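You operate a simulated robot arm through the tools that you are given. There is no shell and no other tool. Be economical: measure what you need, move in short steps, check, and stop when the job is done.

You are at the controls of a simulated robot arm. One attempt, no reset.

Task
Take the valve body and put it on top of the black bump stop on the top of the green table.

The check looks at the end state, three seconds after you hand in, the way a careful person would. Anything else that was tipped, shoved, dropped, spilled or broken makes it a failure.

Robot
A 6-joint arm with a two-finger parallel gripper, fixed in place. Base frame: the origin is at the foot of the arm, x ahead of it, y to its left, z up; the work surface is at about z = 0.85. Units: m, rad, N and s.
With the tool pointing down near the work surface it reaches from about 0.26 to 0.68 m from the base axis. Its first joint turns from -1.152 to 1.152 rad. Payload 2.9 kg.
Tool frame: the origin (TCP) lies between the finger pads and is the grasp point; the fingertips stand 0.03 m ahead of it; z points along the fingers, y is the line along which they close. The gripper opens to 0.11 m. The fingers are 0.02 m wide and 0.01 m thick; the gripper's body (0.048 by 0.112 m) begins 0.055 m behind the TCP.
Orientation is that of the tool frame in the base frame, as a unit quaternion [w, x, y, z]. With the fingers straight down and closing along the base's y, the tool's x points along the base's -x, its y along +y and its z along -z.

Tools
- The arm moves only by the tool step_arm. Its argument "commands" is one flat list of numbers, 7 for each row, row after row: the shift along the base's x, y, z in units of 250 mm (1.0 is 250 mm), then the turn, a rotation vector about the base's x, y, z in units of 60 degrees (1.0 is 60 degrees), then the gripper command, from -1 (shut) to 1 (fully open), values between in proportion. In form: [tx, ty, tz, ax, ay, az, jaw, tx, ty, tz, ax, ay, az, jaw, ...]. A call has 1 to 20 rows; each row is the pose to reach, as a shift and turn from the pose commanded when the call began. A call with a number of a shift or a turn outside -1 to 1 is refused whole. Rows are played at 5 a second. More than 0.05 m and 0.15 rad between two rows, or a gripper value outside its range, and nothing of the call is played. A pose out of reach is approached as far as the arm can. The call stops where the force on the tool passes 40 N (or 10 N more than at its start, if that is more) or the arm is blocked; 0.2 s more then pass. Each finger travels about 0.108 m/s and halts on what it meets, pressing with about 28 N; the grip force reading is that of the motor and also rises with nothing between the fingers. The clock runs only during rows and for 0.2 s after the last one: add rows that repeat a pose to give the fingers time. It gives the time, the measured TCP pose, the force on the tool (base axes), the opening and the grip force at its end, in the units of the frame above (readings bear some noise), and new pictures: "show" is both (left out), scene, wrist or none.
- Cameras (640 x 400 px; columns grow to the right, rows downward): "scene" is fixed at [0.0865, 0.4507, 1.3787]; the picture's right is [-0.61, -0.79, 0.00], its down [-0.50, 0.38, -0.78] and it looks along [0.62, -0.48, -0.63] (base axes); focal length 276 px, centre (320, 200). "wrist" rides on the gripper at [0.072, 0.017, -0.103] in the tool frame; the picture's right is [-0.23, 0.97, 0.00], its down [-0.76, -0.18, -0.62] and it looks along [-0.61, -0.14, 0.78] (tool axes); focal length 222 px, centre (320, 200). There is no depth. A picture from a camera that has moved, and an enlarged one, comes with that camera's place and axes in the base frame and with its lens.
- close_up(camera, box): a new picture of the part [left, top, right, bottom] of that camera's present view, enlarged. The clock stands still meanwhile.
- finish_job(): hands the job in; it is judged then, once.

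Work in short steps. Places have to be worked out from the pictures, the camera data and where the tool is seen: move nearer, look again, correct. Check each grasp and each placing, and mend what went wrong. You have 90 turns and 170 pictures in all, those below and enlarged ones among them. Open the gripper and draw the arm clear of the work before you hand the job in, unless the task says otherwise; then end with one line.

The tools are called after "Call:" by a JSON object that holds its "method" and its "body". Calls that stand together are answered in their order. step_arm: Moves the arm, as the interface text tells. Its arguments: {"type":"object","properties":{"commands":{"type":"array"},"show":{"type":"string","enum":["both","scene","wrist","none"]}},"required":["commands"]} The other tools are called the same way: close_up (camera, box) takes an enlarged picture of a part of a camera's view; finish_job () hands the job in.

At the start:

```text
time_s: 0.0
tool_pos: [0.385, 0.1032, 1.1574]
orientation: [0.0, 0.0, 1.0, 0.0]
force: [-0.1, -0.1, 0.4]
opening: 0.1101
gripper_force: 0.1
```

scene: 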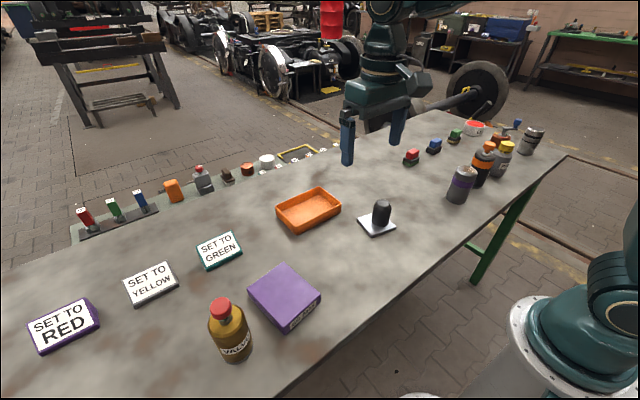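
wrist: 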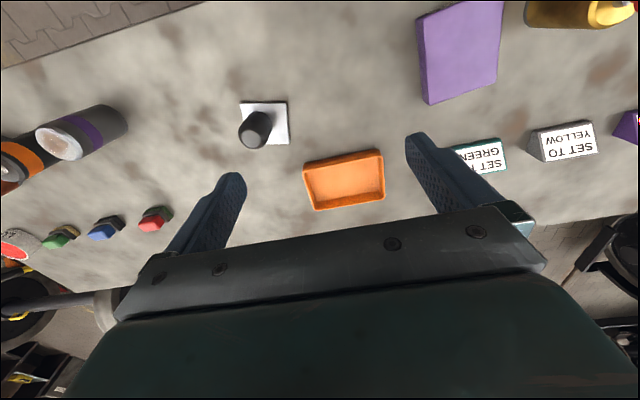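

I'll look closely at the labelled things to find which one is the valve body.

Call:
{"method": "close_up", "body": {"camera": "scene", "box": [190, 250, 350, 370]}}

Call:
{"method": "close_up", "body": {"camera": "scene", "box": [390, 100, 560, 210]}}

Call:
{"method": "close_up", "body": {"camera": "scene", "box": [60, 130, 360, 250]}}

Call:
{"method": "close_up", "body": {"camera": "scene", "box": [330, 180, 430, 250]}}

```text
3.33 times, centred on (270, 310) of scene
camera zoom: at [0.0865, 0.4507, 1.3787], right [-0.61, -0.79, 0.0], down [-0.5, 0.38, -0.78], along [0.62, -0.48, -0.63], focal length 919 px, centre (487, -167)
```

zoom: 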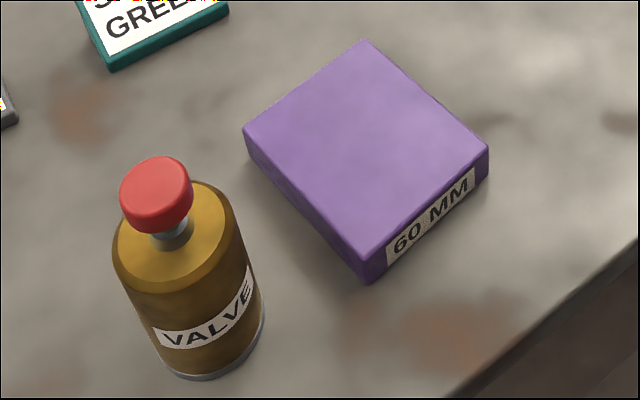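

```text
3.64 times, centred on (475, 155) of scene
camera zoom: at [0.0865, 0.4507, 1.3787], right [-0.61, -0.79, 0.0], down [-0.5, 0.38, -0.78], along [0.62, -0.48, -0.63], focal length 1002 px, centre (-244, 364)
```

zoom: 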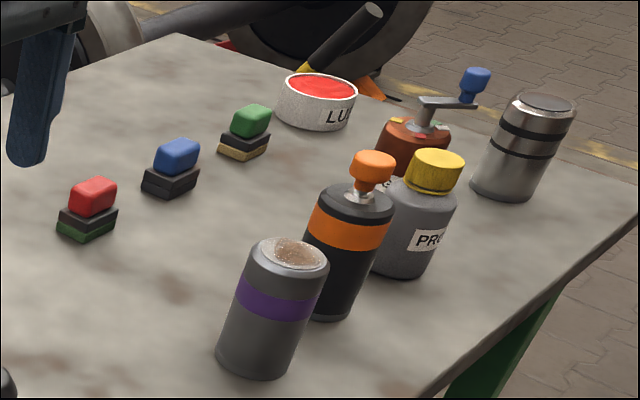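

```text
2.13 times, centred on (210, 190) of scene
camera zoom: at [0.0865, 0.4507, 1.3787], right [-0.61, -0.79, 0.0], down [-0.5, 0.38, -0.78], along [0.62, -0.48, -0.63], focal length 588 px, centre (555, 221)
```

zoom: 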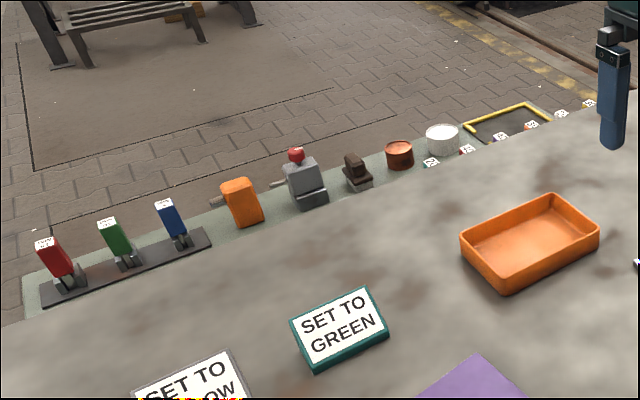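

```text
5.71 times, centred on (380, 215) of scene
camera zoom: at [0.0865, 0.4507, 1.3787], right [-0.61, -0.79, 0.0], down [-0.5, 0.38, -0.78], along [0.62, -0.48, -0.63], focal length 1575 px, centre (-23, 114)
```

zoom: 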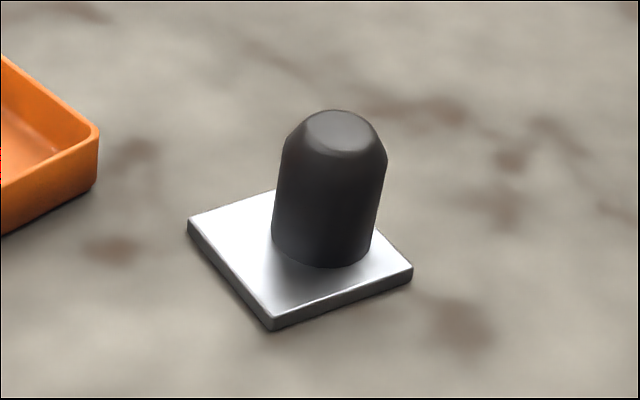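

The brown bottle is marked "VALVE…", with more of the label hidden. I'll move high above the table so the wrist camera can see that label from the robot's side.

Call:
{"method": "step_arm", "body": {"commands": [-0.12, 0.145, 0, 0, 0, 0, 1, -0.24, 0.29, 0, 0, 0, 0, 1, -0.36, 0.435, 0, 0, 0, 0, 1, -0.48, 0.58, 0, 0, 0, 0, 1, -0.6, 0.725, -0.06, 0, 0, 0, 1, -0.74, 0.87, -0.12, 0, 0, 0, 1, -0.74, 0.87, -0.12, 0, 0, 0, 1]}}

```text
refused: row 6 steps farther than a row can; nothing moved
```

I'll use slightly smaller steps.

Call:
{"method": "step_arm", "body": {"commands": [-0.1, 0.12, 0, 0, 0, 0, 1, -0.2, 0.24, 0, 0, 0, 0, 1, -0.3, 0.36, 0, 0, 0, 0, 1, -0.4, 0.48, 0, 0, 0, 0, 1, -0.5, 0.6, -0.04, 0, 0, 0, 1, -0.6, 0.72, -0.08, 0, 0, 0, 1, -0.7, 0.84, -0.12, 0, 0, 0, 1, -0.7, 0.84, -0.12, 0, 0, 0, 1]}}

```text
time_s: 1.8
tool_pos: [0.2096, 0.3117, 1.1284]
orientation: [0.0, 0.001, 1.0, -0.001]
force: [-0.6, 0.1, 0.4]
opening: 0.1098
gripper_force: 0.0
camera wrist: at [0.1353, 0.33, 1.231], right [0.23, 0.97, 0.0], down [0.76, -0.18, 0.62], along [0.61, -0.14, -0.78], focal length 222 px, centre (320, 200)
```

scene: 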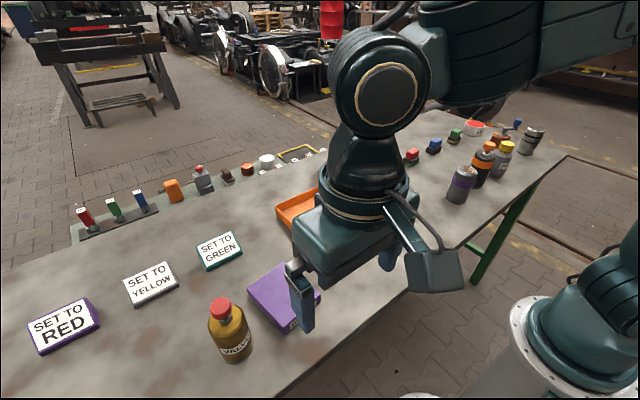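
wrist: 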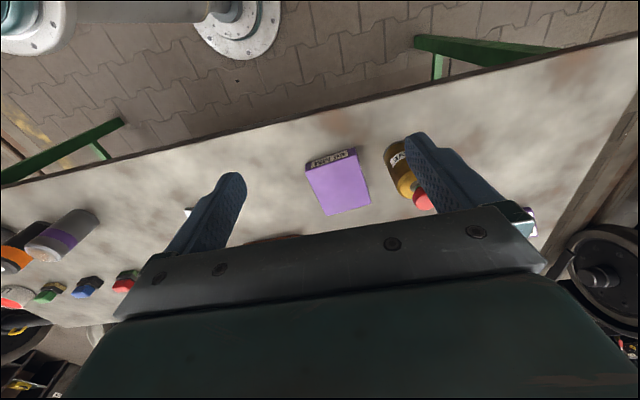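

The labels on the purple box and the bottle are now visible in the wrist view, so I'll enlarge them.

Call:
{"method": "close_up", "body": {"camera": "wrist", "box": [295, 130, 435, 220]}}

Call:
{"method": "close_up", "body": {"camera": "scene", "box": [205, 290, 265, 370]}}

```text
4.44 times, centred on (365, 175) of wrist
camera zoom: at [0.1353, 0.33, 1.231], right [0.23, 0.97, 0.0], down [0.76, -0.18, 0.62], along [0.61, -0.14, -0.78], focal length 987 px, centre (120, 311)
```

zoom: 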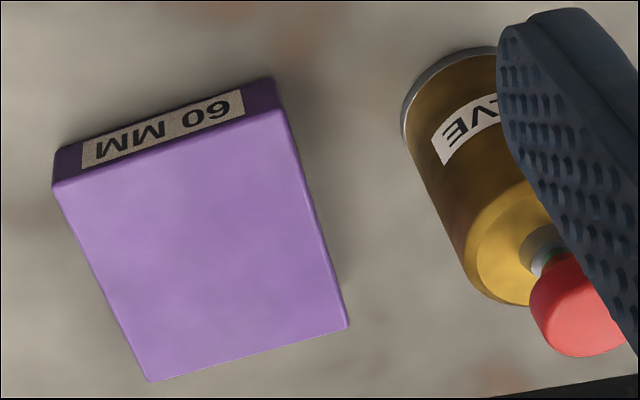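

```text
5.00 times, centred on (235, 330) of scene
camera zoom: at [0.0864, 0.4507, 1.3787], right [-0.61, -0.79, 0.0], down [-0.5, 0.38, -0.78], along [0.62, -0.48, -0.63], focal length 1378 px, centre (745, -450)
```

zoom: 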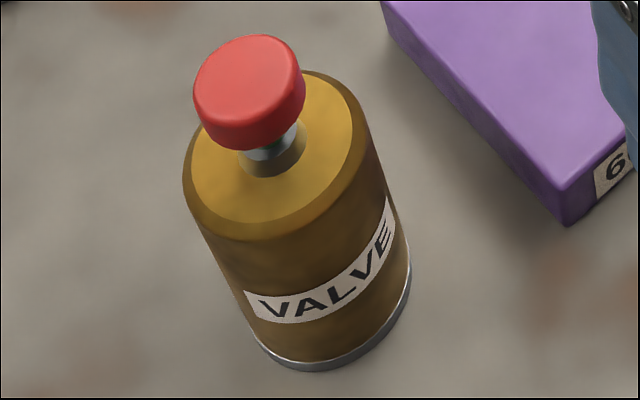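

The only thing marked VALVE is the brass body with the red button, so that is the valve body. Both views put its axis at about (0.362, 0.432), with a radius of about 0.029, its shoulder at z≈0.937 and the button top at about 0.98. I'll move above it with the jaw narrowed to about 0.09.

Call:
{"method": "step_arm", "body": {"commands": [0.12, 0.096, 0, 0, 0, 0, 0.64, 0.24, 0.192, 0, 0, 0, 0, 0.64, 0.36, 0.288, 0, 0, 0, 0, 0.64, 0.48, 0.384, 0, 0, 0, 0, 0.64, 0.61, 0.481, 0, 0, 0, 0, 0.64, 0.61, 0.481, -0.17, 0, 0, 0, 0.64, 0.61, 0.481, -0.34, 0, 0, 0, 0.64, 0.61, 0.481, -0.34, 0, 0, 0, 0.64]}}

```text
time_s: 3.6
tool_pos: [0.3618, 0.4317, 1.0439]
orientation: [0.0, 0.0, 1.0, 0.0]
force: [0.8, -0.1, -0.2]
opening: 0.0903
gripper_force: 0.0
camera wrist: at [0.2881, 0.4491, 1.1465], right [0.23, 0.97, 0.0], down [0.76, -0.18, 0.62], along [0.61, -0.14, -0.78], focal length 222 px, centre (320, 200)
```

scene: 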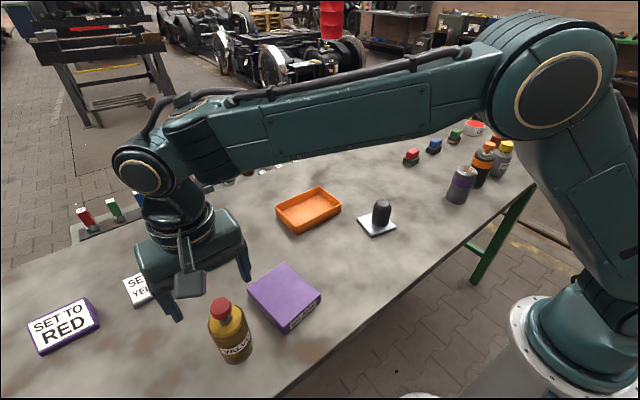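
wrist: 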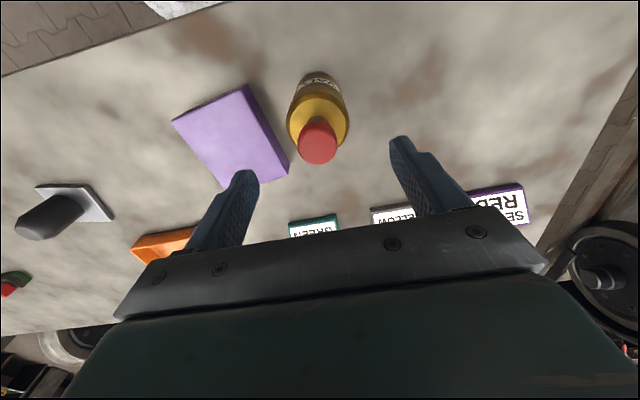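

The button top projects to about (0.363, 0.431), which agrees with my estimate. I'll descend to about 0.965 and look.

Call:
{"method": "step_arm", "body": {"commands": [0, 0, -0.1, 0, 0, 0, 0.64, 0, 0, -0.2, 0, 0, 0, 0.64, 0, 0, -0.316, 0, 0, 0, 0.64, 0, 0, -0.316, 0, 0, 0, 0.64]}}

Call:
{"method": "close_up", "body": {"camera": "scene", "box": [140, 220, 300, 370]}}

```text
time_s: 4.6
tool_pos: [0.3611, 0.432, 0.9649]
orientation: [0.0, 0.0, 1.0, 0.001]
force: [0.2, 0.0, 0.8]
opening: 0.0897
gripper_force: 0.0
camera wrist: at [0.2883, 0.4493, 1.0673], right [0.23, 0.97, 0.0], down [0.76, -0.18, 0.62], along [0.61, -0.14, -0.78], focal length 222 px, centre (320, 200)
```

scene: 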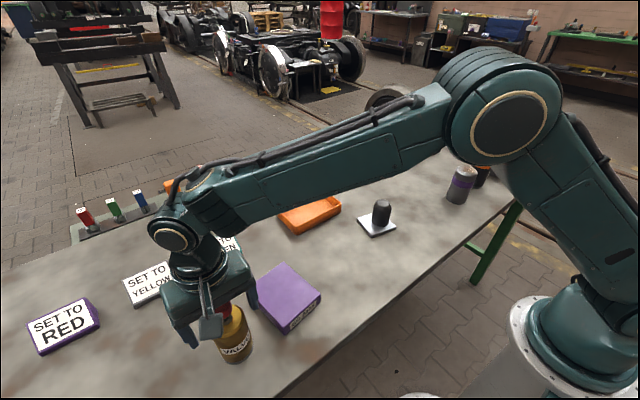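
wrist: 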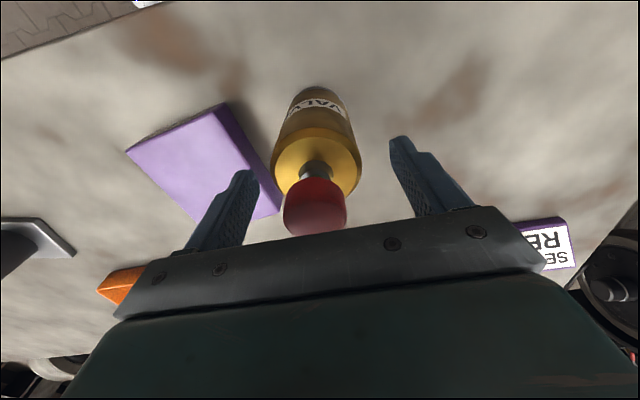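

```text
2.67 times, centred on (220, 295) of scene
camera zoom: at [0.0865, 0.4507, 1.3787], right [-0.61, -0.79, 0.0], down [-0.5, 0.38, -0.78], along [0.62, -0.48, -0.63], focal length 735 px, centre (587, -53)
```

zoom: 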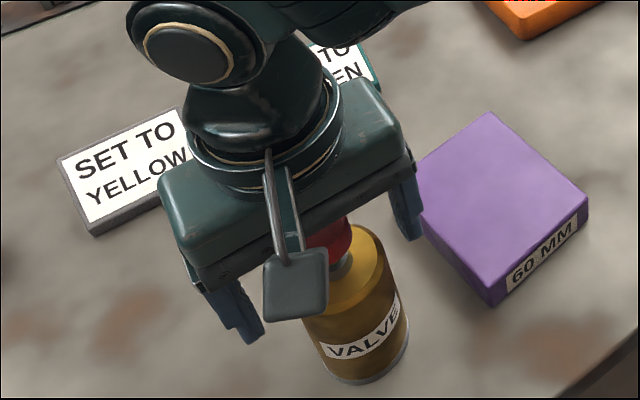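

The button is centred under the palm with about 35–40 mm of clearance. I'll descend another 28 mm in small steps and close on the upper body.

Call:
{"method": "step_arm", "body": {"commands": [0, 0, -0.04, 0, 0, 0, 0.64, 0, 0, -0.08, 0, 0, 0, 0.64, 0, 0, -0.115, 0, 0, 0, 0.64, 0, 0, -0.115, 0, 0, 0, 0.64]}}

Call:
{"method": "close_up", "body": {"camera": "wrist", "box": [170, 60, 490, 260]}}

```text
time_s: 5.6
tool_pos: [0.3624, 0.4319, 0.9361]
orientation: [0.001, 0.0, 1.0, 0.001]
force: [0.2, 0.2, 6.9]
opening: 0.0901
gripper_force: 0.2
camera wrist: at [0.2884, 0.4495, 1.0393], right [0.23, 0.97, 0.0], down [0.76, -0.18, 0.62], along [0.61, -0.14, -0.78], focal length 222 px, centre (320, 200)
```

scene: 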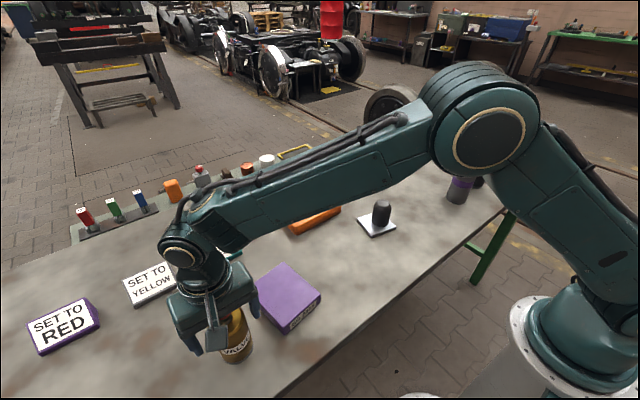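
wrist: 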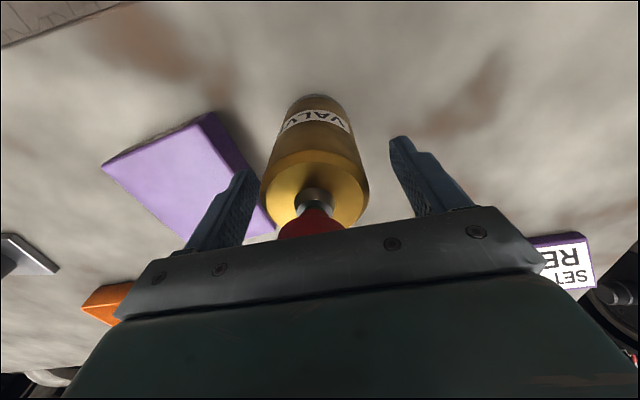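

```text
2.00 times, centred on (330, 160) of wrist
camera zoom: at [0.2884, 0.4495, 1.0393], right [0.23, 0.97, 0.0], down [0.76, -0.18, 0.62], along [0.61, -0.14, -0.78], focal length 444 px, centre (300, 280)
```

zoom: 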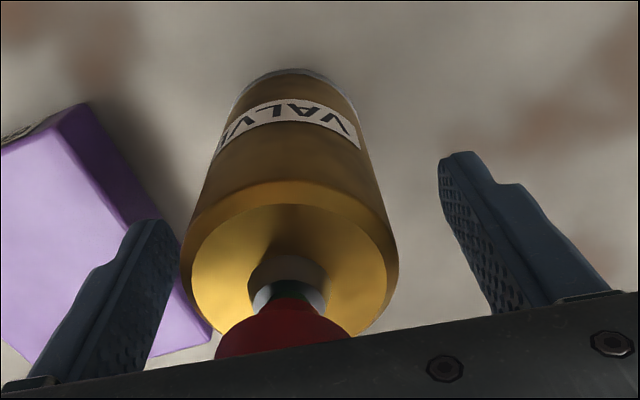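

A 6.9 N upward force shows the palm is just touching the button. I'll back up 3 mm and close.

Call:
{"method": "step_arm", "body": {"commands": [0, 0, 0.014, 0, 0, 0, 0.64, 0, 0, 0.014, 0, 0, 0, 0.3, 0, 0, 0.014, 0, 0, 0, 0, 0, 0, 0.014, 0, 0, 0, -0.3, 0, 0, 0.014, 0, 0, 0, -0.3, 0, 0, 0.014, 0, 0, 0, -0.3]}}

Call:
{"method": "close_up", "body": {"camera": "wrist", "box": [170, 60, 490, 260]}}

```text
time_s: 7.0
tool_pos: [0.3616, 0.4315, 0.9387]
orientation: [0.0, 0.001, 1.0, 0.0]
force: [-0.8, 1.1, 0.7]
opening: 0.057
gripper_force: 28.5
camera wrist: at [0.288, 0.4494, 1.0422], right [0.23, 0.97, 0.0], down [0.76, -0.18, 0.62], along [0.61, -0.14, -0.78], focal length 222 px, centre (320, 200)
```

scene: 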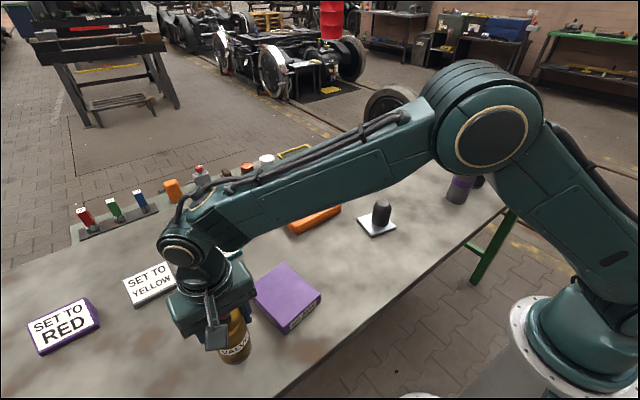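
wrist: 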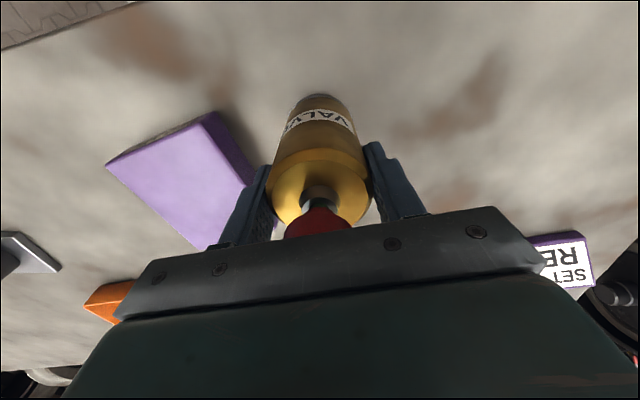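

```text
2.00 times, centred on (330, 160) of wrist
camera zoom: at [0.288, 0.4494, 1.0422], right [0.23, 0.97, 0.0], down [0.76, -0.18, 0.62], along [0.61, -0.14, -0.78], focal length 444 px, centre (300, 280)
```

zoom: 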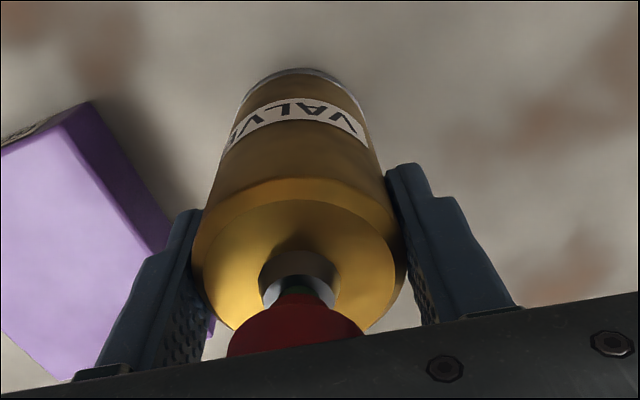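

The opening is 0.057 with a firm grip of 28 N. I'll lift it straight up by 0.12 m.

Call:
{"method": "step_arm", "body": {"commands": [0, 0, 0.04, 0, 0, 0, -0.3, 0, 0, 0.12, 0, 0, 0, -0.3, 0, 0, 0.22, 0, 0, 0, -0.3, 0, 0, 0.34, 0, 0, 0, -0.3, 0, 0, 0.48, 0, 0, 0, -0.3, 0, 0, 0.48, 0, 0, 0, -0.3]}}

Call:
{"method": "close_up", "body": {"camera": "wrist", "box": [170, 60, 490, 260]}}

Call:
{"method": "close_up", "body": {"camera": "scene", "box": [120, 200, 280, 360]}}

```text
time_s: 8.4
tool_pos: [0.3607, 0.4327, 1.0597]
orientation: [-0.001, 0.0, 1.0, 0.0]
force: [0.5, -0.2, -1.1]
opening: 0.0572
gripper_force: 28.7
camera wrist: at [0.2882, 0.4499, 1.1621], right [0.23, 0.97, 0.0], down [0.76, -0.18, 0.62], along [0.61, -0.14, -0.78], focal length 222 px, centre (320, 200)
```

scene: 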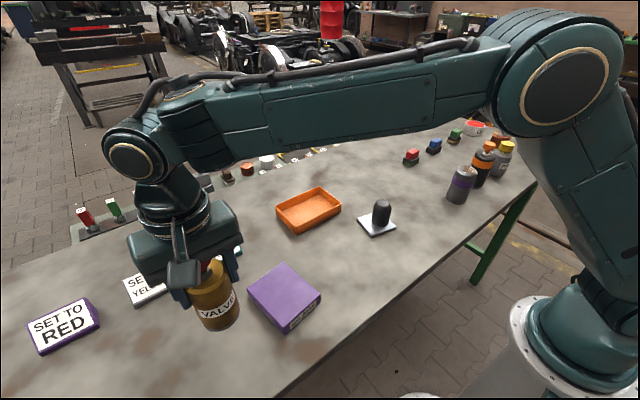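
wrist: 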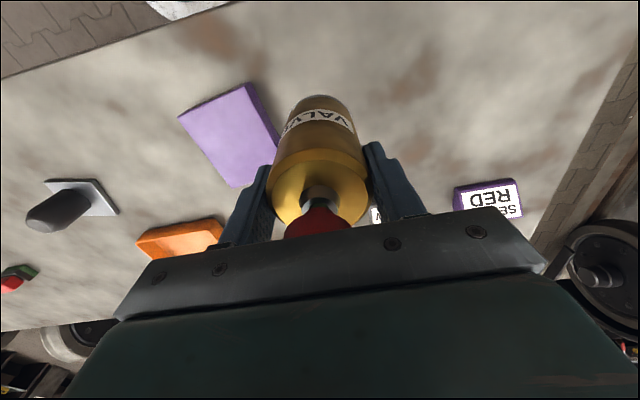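

```text
2.00 times, centred on (330, 160) of wrist
camera zoom: at [0.2882, 0.4499, 1.1621], right [0.23, 0.97, 0.0], down [0.76, -0.18, 0.62], along [0.61, -0.14, -0.78], focal length 444 px, centre (300, 280)
```

zoom: 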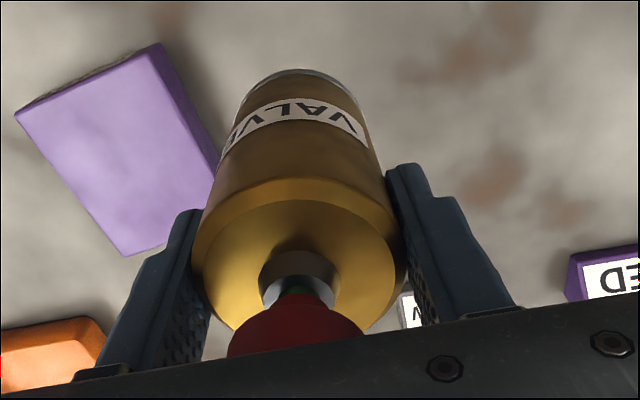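

```text
2.50 times, centred on (200, 280) of scene
camera zoom: at [0.0865, 0.4507, 1.3786], right [-0.61, -0.79, 0.0], down [-0.5, 0.38, -0.78], along [0.62, -0.48, -0.63], focal length 689 px, centre (620, 0)
```

zoom: 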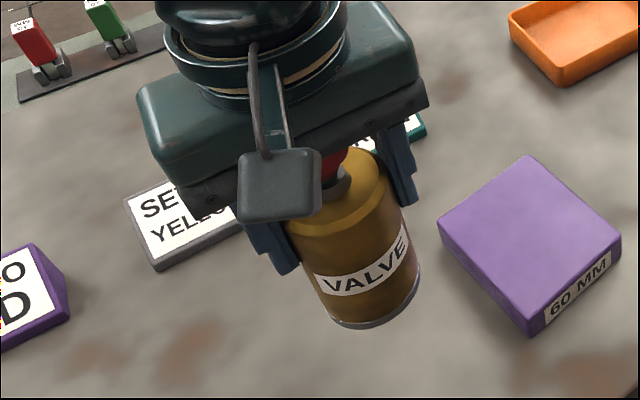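

The valve body is held upright and its axis is within about 1 mm of the TCP. I'll carry it at this height toward the bump stop, stopping short so the wrist camera can measure the stop.

Call:
{"method": "step_arm", "body": {"commands": [0, -0.1, 0, 0, 0, 0, -0.3, 0, -0.25, 0, 0, 0, 0, -0.3, 0, -0.4, 0, 0, 0, 0, -0.3, 0, -0.55, 0, 0, 0, 0, -0.3, 0, -0.7, 0, 0, 0, 0, -0.3, 0, -0.85, 0, 0, 0, 0, -0.3, 0, -0.95, 0, 0, 0, 0, -0.3, 0, -1.0, 0, 0, 0, 0, -0.3, 0, -1.0, 0, 0, 0, 0, -0.3]}}

Call:
{"method": "close_up", "body": {"camera": "wrist", "box": [130, 130, 258, 210]}}

Call:
{"method": "close_up", "body": {"camera": "scene", "box": [340, 190, 420, 240]}}

```text
time_s: 10.4
tool_pos: [0.3608, 0.1815, 1.0594]
orientation: [0.0, 0.0, 1.0, 0.0]
force: [0.3, -0.4, -0.9]
opening: 0.0573
gripper_force: 28.3
camera wrist: at [0.2878, 0.1993, 1.1615], right [0.23, 0.97, 0.0], down [0.76, -0.18, 0.62], along [0.61, -0.14, -0.78], focal length 222 px, centre (320, 200)
```

scene: 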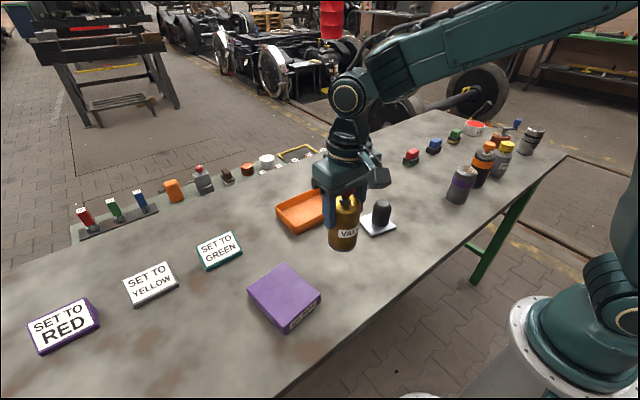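
wrist: 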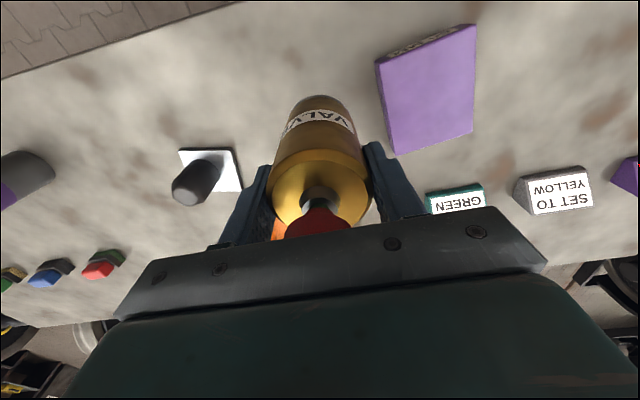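

```text
5.00 times, centred on (194, 170) of wrist
camera zoom: at [0.2878, 0.1993, 1.1615], right [0.23, 0.97, 0.0], down [0.76, -0.18, 0.62], along [0.61, -0.14, -0.78], focal length 1111 px, centre (950, 350)
```

zoom: 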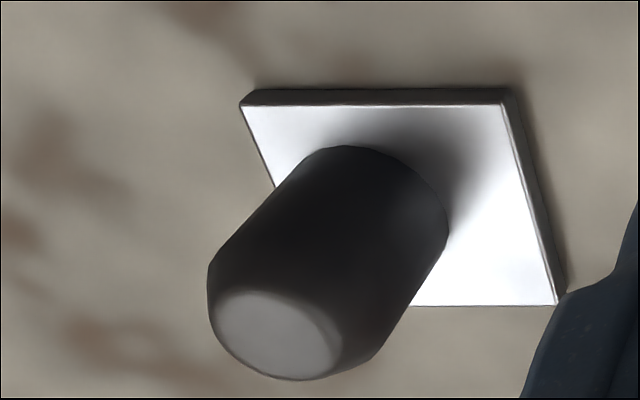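

```text
8.00 times, centred on (380, 215) of scene
camera zoom: at [0.0865, 0.4507, 1.3786], right [-0.61, -0.79, 0.0], down [-0.5, 0.38, -0.78], along [0.62, -0.48, -0.63], focal length 2205 px, centre (-160, 80)
```

zoom: 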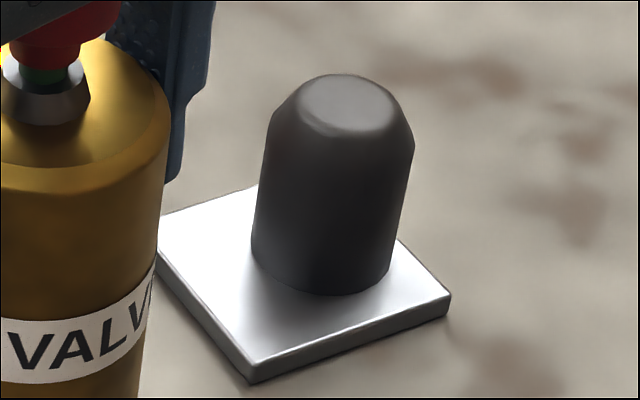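

Triangulation puts the stop's top at about (0.432, −0.028, 0.913). I'll move alongside it at the same height for a closer fix.

Call:
{"method": "step_arm", "body": {"commands": [0.1, -0.16, 0, 0, 0, 0, -0.3, 0.2, -0.32, 0, 0, 0, 0, -0.3, 0.285, -0.45, 0, 0, 0, 0, -0.3, 0.285, -0.486, 0, 0, 0, 0, -0.3, 0.285, -0.486, 0, 0, 0, 0, -0.3]}}

Call:
{"method": "close_up", "body": {"camera": "wrist", "box": [190, 80, 318, 160]}}

Call:
{"method": "close_up", "body": {"camera": "scene", "box": [320, 160, 448, 240]}}

```text
time_s: 11.6
tool_pos: [0.4331, 0.06, 1.058]
orientation: [0.0, 0.0, 1.0, 0.001]
force: [0.1, 0.0, -1.4]
opening: 0.0571
gripper_force: 28.1
camera wrist: at [0.3589, 0.0774, 1.1614], right [0.23, 0.97, 0.0], down [0.76, -0.18, 0.62], along [0.61, -0.14, -0.78], focal length 222 px, centre (320, 200)
```

scene: 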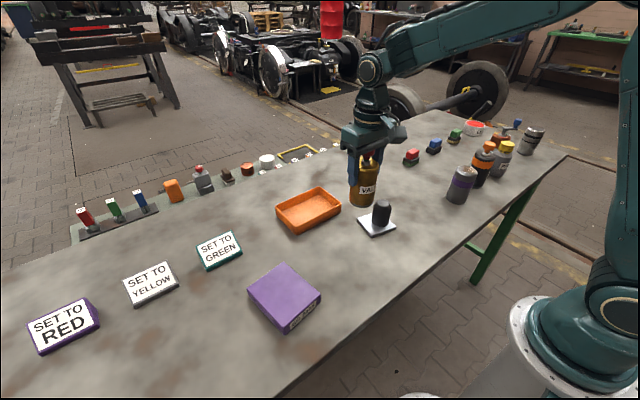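
wrist: 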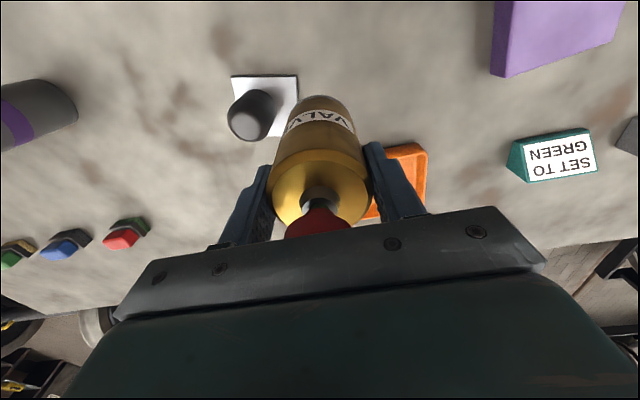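

```text
5.00 times, centred on (254, 120) of wrist
camera zoom: at [0.3589, 0.0774, 1.1614], right [0.23, 0.97, 0.0], down [0.76, -0.18, 0.62], along [0.61, -0.14, -0.78], focal length 1111 px, centre (650, 600)
```

zoom: 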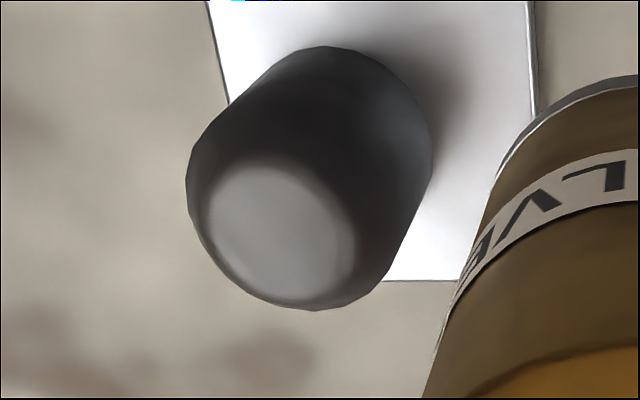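

```text
5.00 times, centred on (384, 200) of scene
camera zoom: at [0.0865, 0.4507, 1.3786], right [-0.61, -0.79, 0.0], down [-0.5, 0.38, -0.78], along [0.62, -0.48, -0.63], focal length 1378 px, centre (0, 200)
```

zoom: 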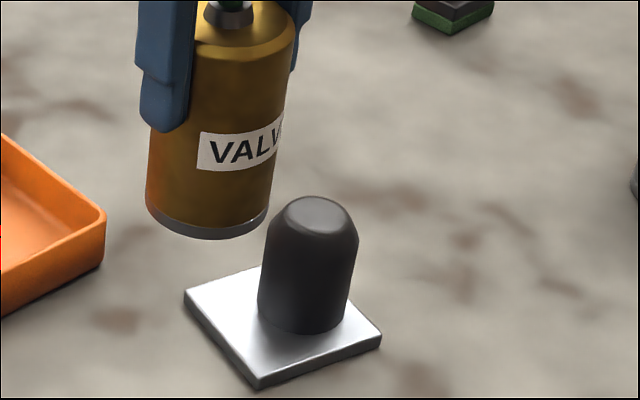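

Two wrist rays and the scene ray agree on the stop's top centre at (0.427, −0.0205, 0.921), and the held body's axis matches the TCP. I'll move over it and descend to leave a gap of about 12 mm.

Call:
{"method": "step_arm", "body": {"commands": [-0.01, -0.12, 0, 0, 0, 0, -0.3, -0.024, -0.24, 0, 0, 0, 0, -0.3, -0.024, -0.322, 0, 0, 0, 0, -0.3, -0.024, -0.322, -0.07, 0, 0, 0, -0.3, -0.024, -0.322, -0.14, 0, 0, 0, -0.3, -0.024, -0.322, -0.14, 0, 0, 0, -0.3]}}

Call:
{"method": "close_up", "body": {"camera": "scene", "box": [320, 160, 448, 240]}}

Call:
{"method": "close_up", "body": {"camera": "wrist", "box": [240, 60, 400, 160]}}

```text
time_s: 13.0
tool_pos: [0.4255, -0.0206, 1.0238]
orientation: [0.0, 0.0, 1.0, 0.0]
force: [1.2, 0.0, -1.3]
opening: 0.0571
gripper_force: 27.6
camera wrist: at [0.3528, -0.0025, 1.1265], right [0.23, 0.97, 0.0], down [0.76, -0.18, 0.62], along [0.61, -0.14, -0.78], focal length 222 px, centre (320, 200)
```

scene: 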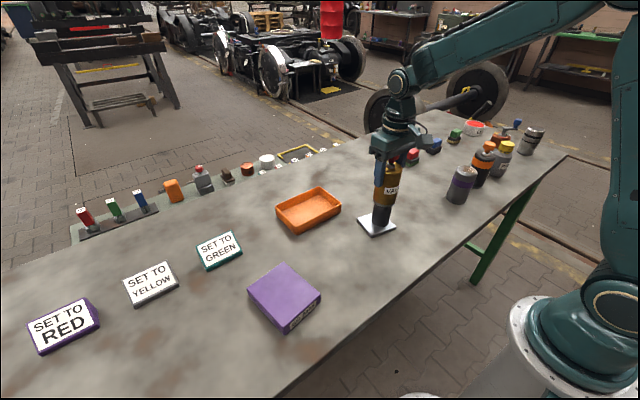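
wrist: 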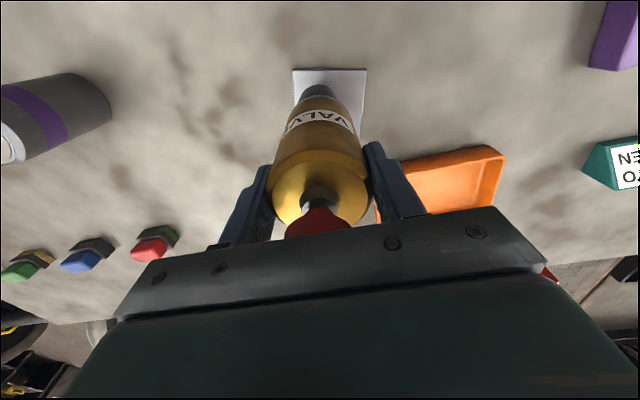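

```text
5.00 times, centred on (384, 200) of scene
camera zoom: at [0.0865, 0.4507, 1.3787], right [-0.61, -0.79, 0.0], down [-0.5, 0.38, -0.78], along [0.62, -0.48, -0.63], focal length 1378 px, centre (0, 200)
```

zoom: 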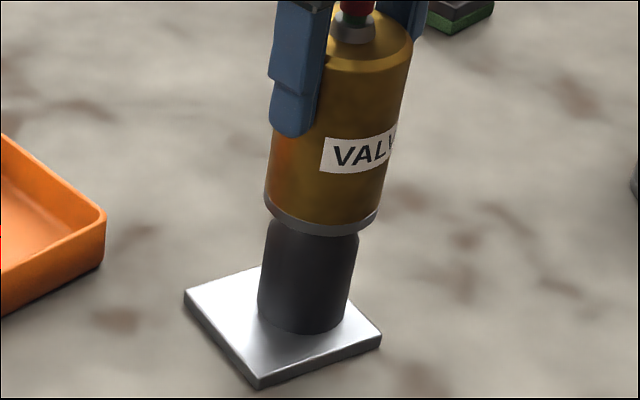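

```text
4.00 times, centred on (320, 110) of wrist
camera zoom: at [0.3528, -0.0025, 1.1265], right [0.23, 0.97, 0.0], down [0.76, -0.18, 0.62], along [0.61, -0.14, -0.78], focal length 888 px, centre (320, 560)
```

zoom: 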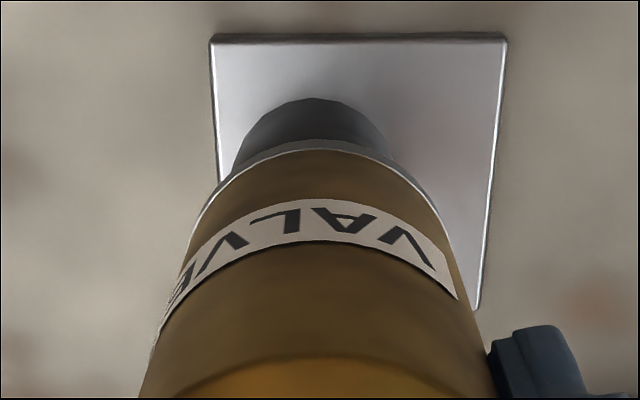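

The alignment looks good in both views. I'll shift +1.5 mm in x and descend 10 mm slowly, watching the force.

Call:
{"method": "step_arm", "body": {"commands": [0.006, 0, -0.012, 0, 0, 0, -0.3, 0.006, 0, -0.024, 0, 0, 0, -0.3, 0.006, 0, -0.036, 0, 0, 0, -0.3, 0.006, 0, -0.04, 0, 0, 0, -0.3], "show": "none"}}

Call:
{"method": "close_up", "body": {"camera": "scene", "box": [352, 180, 416, 220]}}

```text
time_s: 14.0
tool_pos: [0.4281, -0.0197, 1.0146]
orientation: [0.0, 0.0, 1.0, 0.0]
force: [-0.4, 0.6, 0.2]
opening: 0.0571
gripper_force: 28.0
```

```text
10.00 times, centred on (384, 200) of scene
camera zoom: at [0.0865, 0.4507, 1.3787], right [-0.61, -0.79, 0.0], down [-0.5, 0.38, -0.78], along [0.62, -0.48, -0.63], focal length 2757 px, centre (-320, 200)
```

zoom: 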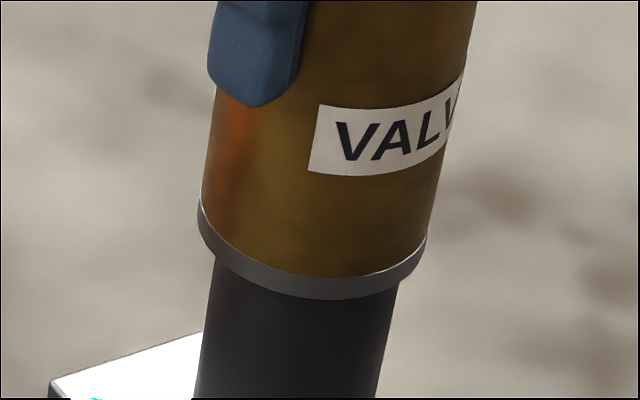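

The axes coincide horizontally in the scene view and there's no contact yet. I'll go down 5 mm more in 1 mm rows.

Call:
{"method": "step_arm", "body": {"commands": [0, 0, -0.004, 0, 0, 0, -0.3, 0, 0, -0.008, 0, 0, 0, -0.3, 0, 0, -0.012, 0, 0, 0, -0.3, 0, 0, -0.014, 0, 0, 0, -0.3], "show": "none"}}

```text
time_s: 15.0
tool_pos: [0.4286, -0.0208, 1.0114]
orientation: [0.003, 0.0, 1.0, 0.0]
force: [-1.8, 1.5, 26.1]
opening: 0.0569
gripper_force: 27.8
```

Contact at TCP z≈1.011 with 26 N. I'll back off by about 1 mm to relieve the push, then look before releasing.

Call:
{"method": "step_arm", "body": {"commands": [0, 0, 0.002, 0, 0, 0, -0.3, 0, 0, 0.004, 0, 0, 0, -0.3, 0, 0, 0.004, 0, 0, 0, -0.3]}}

Call:
{"method": "close_up", "body": {"camera": "scene", "box": [336, 170, 432, 230]}}

```text
time_s: 15.8
tool_pos: [0.4282, -0.0181, 1.0108]
orientation: [0.001, 0.0, 1.0, 0.0]
force: [5.7, 1.1, 13.9]
opening: 0.057
gripper_force: 27.9
camera wrist: at [0.3548, -0.0023, 1.1142], right [0.23, 0.97, 0.0], down [0.76, -0.18, 0.62], along [0.61, -0.14, -0.78], focal length 222 px, centre (320, 200)
```

scene: 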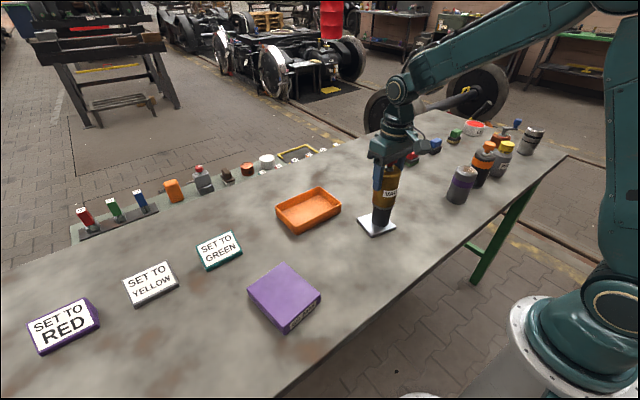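
wrist: 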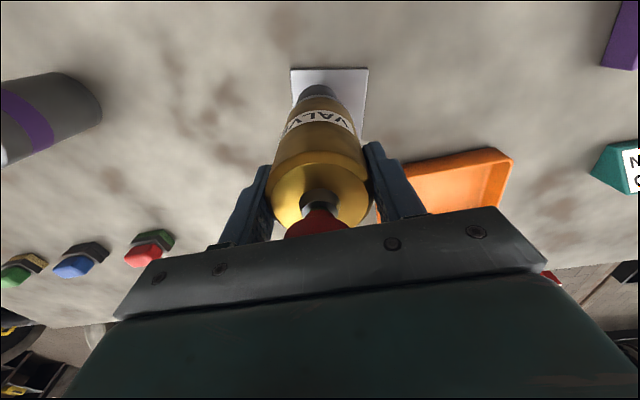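

```text
6.67 times, centred on (384, 200) of scene
camera zoom: at [0.0864, 0.4507, 1.3787], right [-0.61, -0.79, 0.0], down [-0.5, 0.38, -0.78], along [0.62, -0.48, -0.63], focal length 1838 px, centre (-107, 200)
```

zoom: 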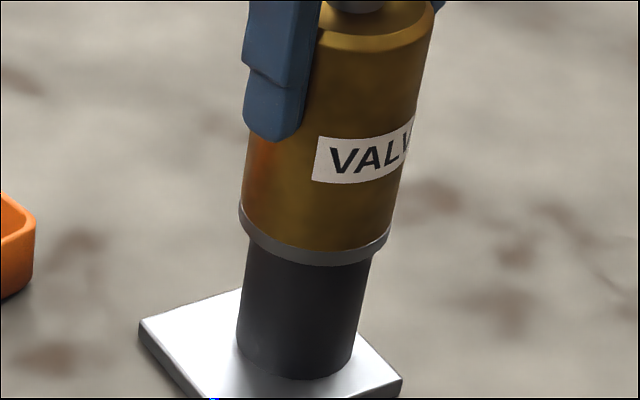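

It's centred on the stop, but 14 N remains. I'll ease up a little more until the load is nearly off.

Call:
{"method": "step_arm", "body": {"commands": [0, 0, 0.002, 0, 0, 0, -0.3, 0, 0, 0.003, 0, 0, 0, -0.3, 0, 0, 0.003, 0, 0, 0, -0.3], "show": "none"}}

```text
time_s: 16.6
tool_pos: [0.4269, -0.0191, 1.0124]
orientation: [-0.002, -0.001, 1.0, 0.0]
force: [4.0, -0.5, 3.4]
opening: 0.057
gripper_force: 28.2
```

The load is down to 3 N, so the body is just resting on the stop. I'll open the fingers slowly without moving the arm.

Call:
{"method": "step_arm", "body": {"commands": [0, 0, 0, 0, 0, 0, 0.06, 0, 0, 0, 0, 0, 0, 0.1, 0, 0, 0, 0, 0, 0, 0.2, 0, 0, 0, 0, 0, 0, 0.4, 0, 0, 0, 0, 0, 0, 0.64, 0, 0, 0, 0, 0, 0, 0.64]}}

Call:
{"method": "close_up", "body": {"camera": "scene", "box": [336, 170, 432, 230]}}

Call:
{"method": "close_up", "body": {"camera": "wrist", "box": [200, 60, 440, 240]}}

```text
time_s: 18.0
tool_pos: [0.4284, -0.02, 1.0135]
orientation: [0.0, 0.0, 1.0, -0.001]
force: [-0.4, 0.0, 1.0]
opening: 0.0903
gripper_force: 0.1
camera wrist: at [0.3545, -0.0024, 1.1151], right [0.23, 0.97, 0.0], down [0.76, -0.18, 0.62], along [0.61, -0.14, -0.78], focal length 222 px, centre (320, 200)
```

scene: 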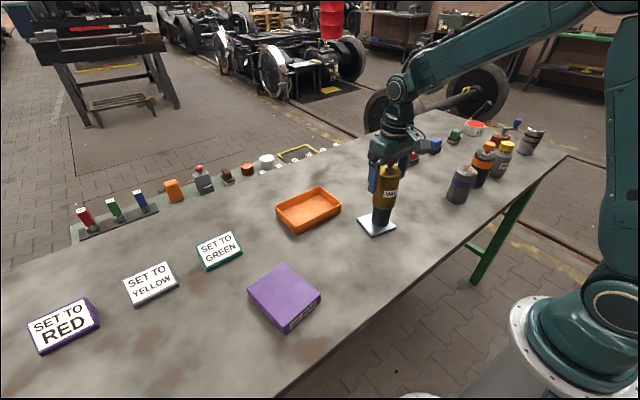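
wrist: 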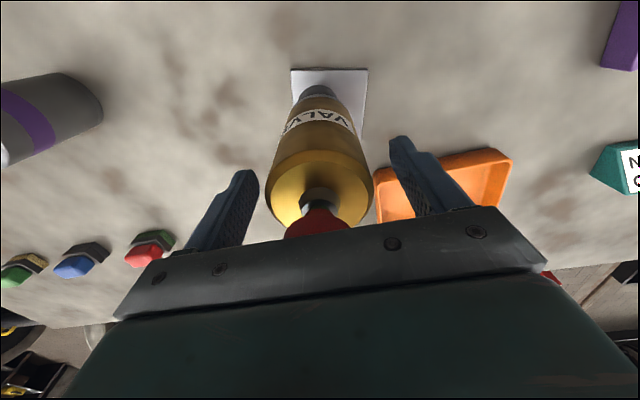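

```text
6.67 times, centred on (384, 200) of scene
camera zoom: at [0.0864, 0.4507, 1.3787], right [-0.61, -0.79, 0.0], down [-0.5, 0.38, -0.78], along [0.62, -0.48, -0.63], focal length 1838 px, centre (-107, 200)
```

zoom: 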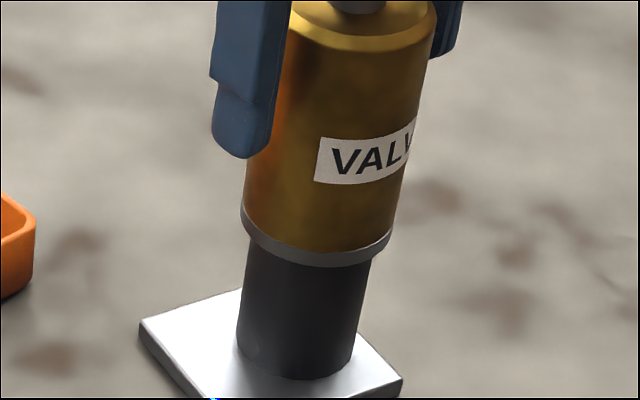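

```text
2.22 times, centred on (320, 150) of wrist
camera zoom: at [0.3545, -0.0024, 1.1151], right [0.23, 0.97, 0.0], down [0.76, -0.18, 0.62], along [0.61, -0.14, -0.78], focal length 494 px, centre (320, 311)
```

zoom: 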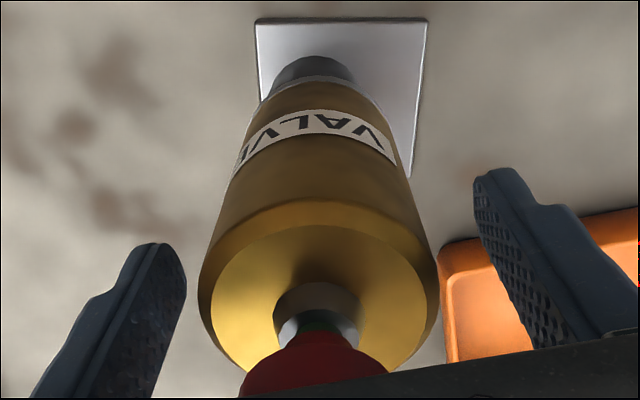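

The body stands free and upright on the stop with the fingers clear on both sides. I'll rise straight up and then back away.

Call:
{"method": "step_arm", "body": {"commands": [0, 0, 0.04, 0, 0, 0, 0.64, 0, 0, 0.12, 0, 0, 0, 0.64, 0, 0, 0.24, 0, 0, 0, 0.64, 0, 0, 0.38, 0, 0, 0, 0.64, 0, 0, 0.5, 0, 0, 0, 0.64, -0.12, 0.1, 0.56, 0, 0, 0, 0.64, -0.24, 0.22, 0.6, 0, 0, 0, 0.64, -0.36, 0.34, 0.6, 0, 0, 0, 0.64, -0.36, 0.34, 0.6, 0, 0, 0, 0.64]}}

Call:
{"method": "close_up", "body": {"camera": "scene", "box": [320, 150, 448, 240]}}

```text
time_s: 20.0
tool_pos: [0.3362, 0.0641, 1.1634]
orientation: [0.0, 0.0, 1.0, 0.0]
force: [0.2, 0.8, 0.1]
opening: 0.0903
gripper_force: 0.1
camera wrist: at [0.2641, 0.0824, 1.2653], right [0.23, 0.97, 0.0], down [0.76, -0.18, 0.62], along [0.61, -0.14, -0.78], focal length 222 px, centre (320, 200)
```

scene: 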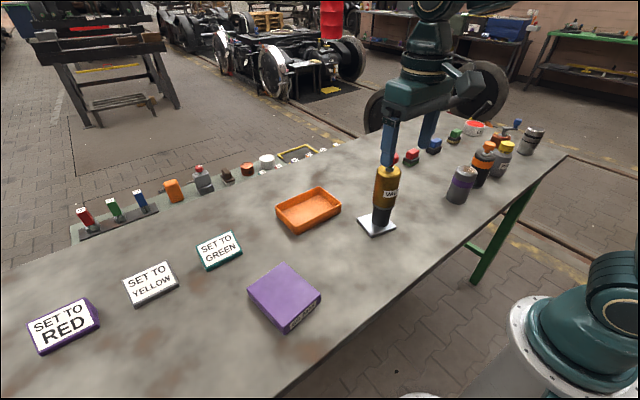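
wrist: 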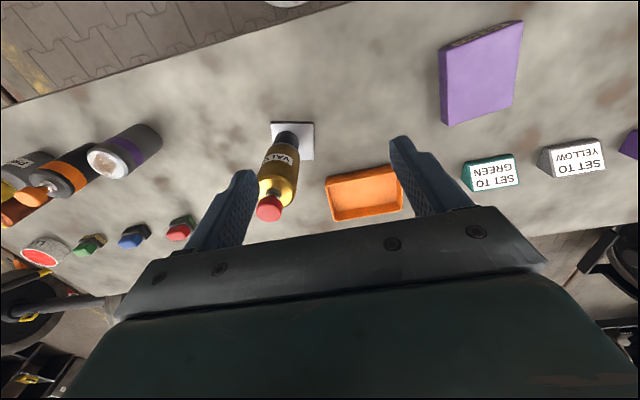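

```text
4.44 times, centred on (384, 195) of scene
camera zoom: at [0.0864, 0.4507, 1.3787], right [-0.61, -0.79, 0.0], down [-0.5, 0.38, -0.78], along [0.62, -0.48, -0.63], focal length 1225 px, centre (36, 222)
```

zoom: 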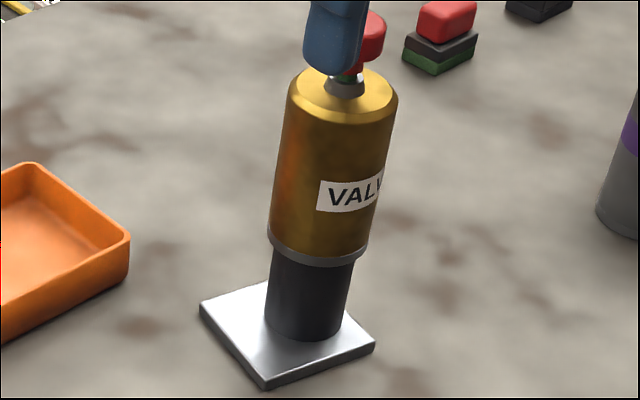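

The valve body stands upright and centred on the bump stop, nothing else has moved and the arm is clear. I'm handing in.

Call:
{"method": "finish_job", "body": {}}

```text
The job is handed in.
```

The valve body is standing upright on the black bump stop, the gripper is open and clear, and I saw nothing else disturbed. I took the brass piece marked "VALVE" to be the valve body.
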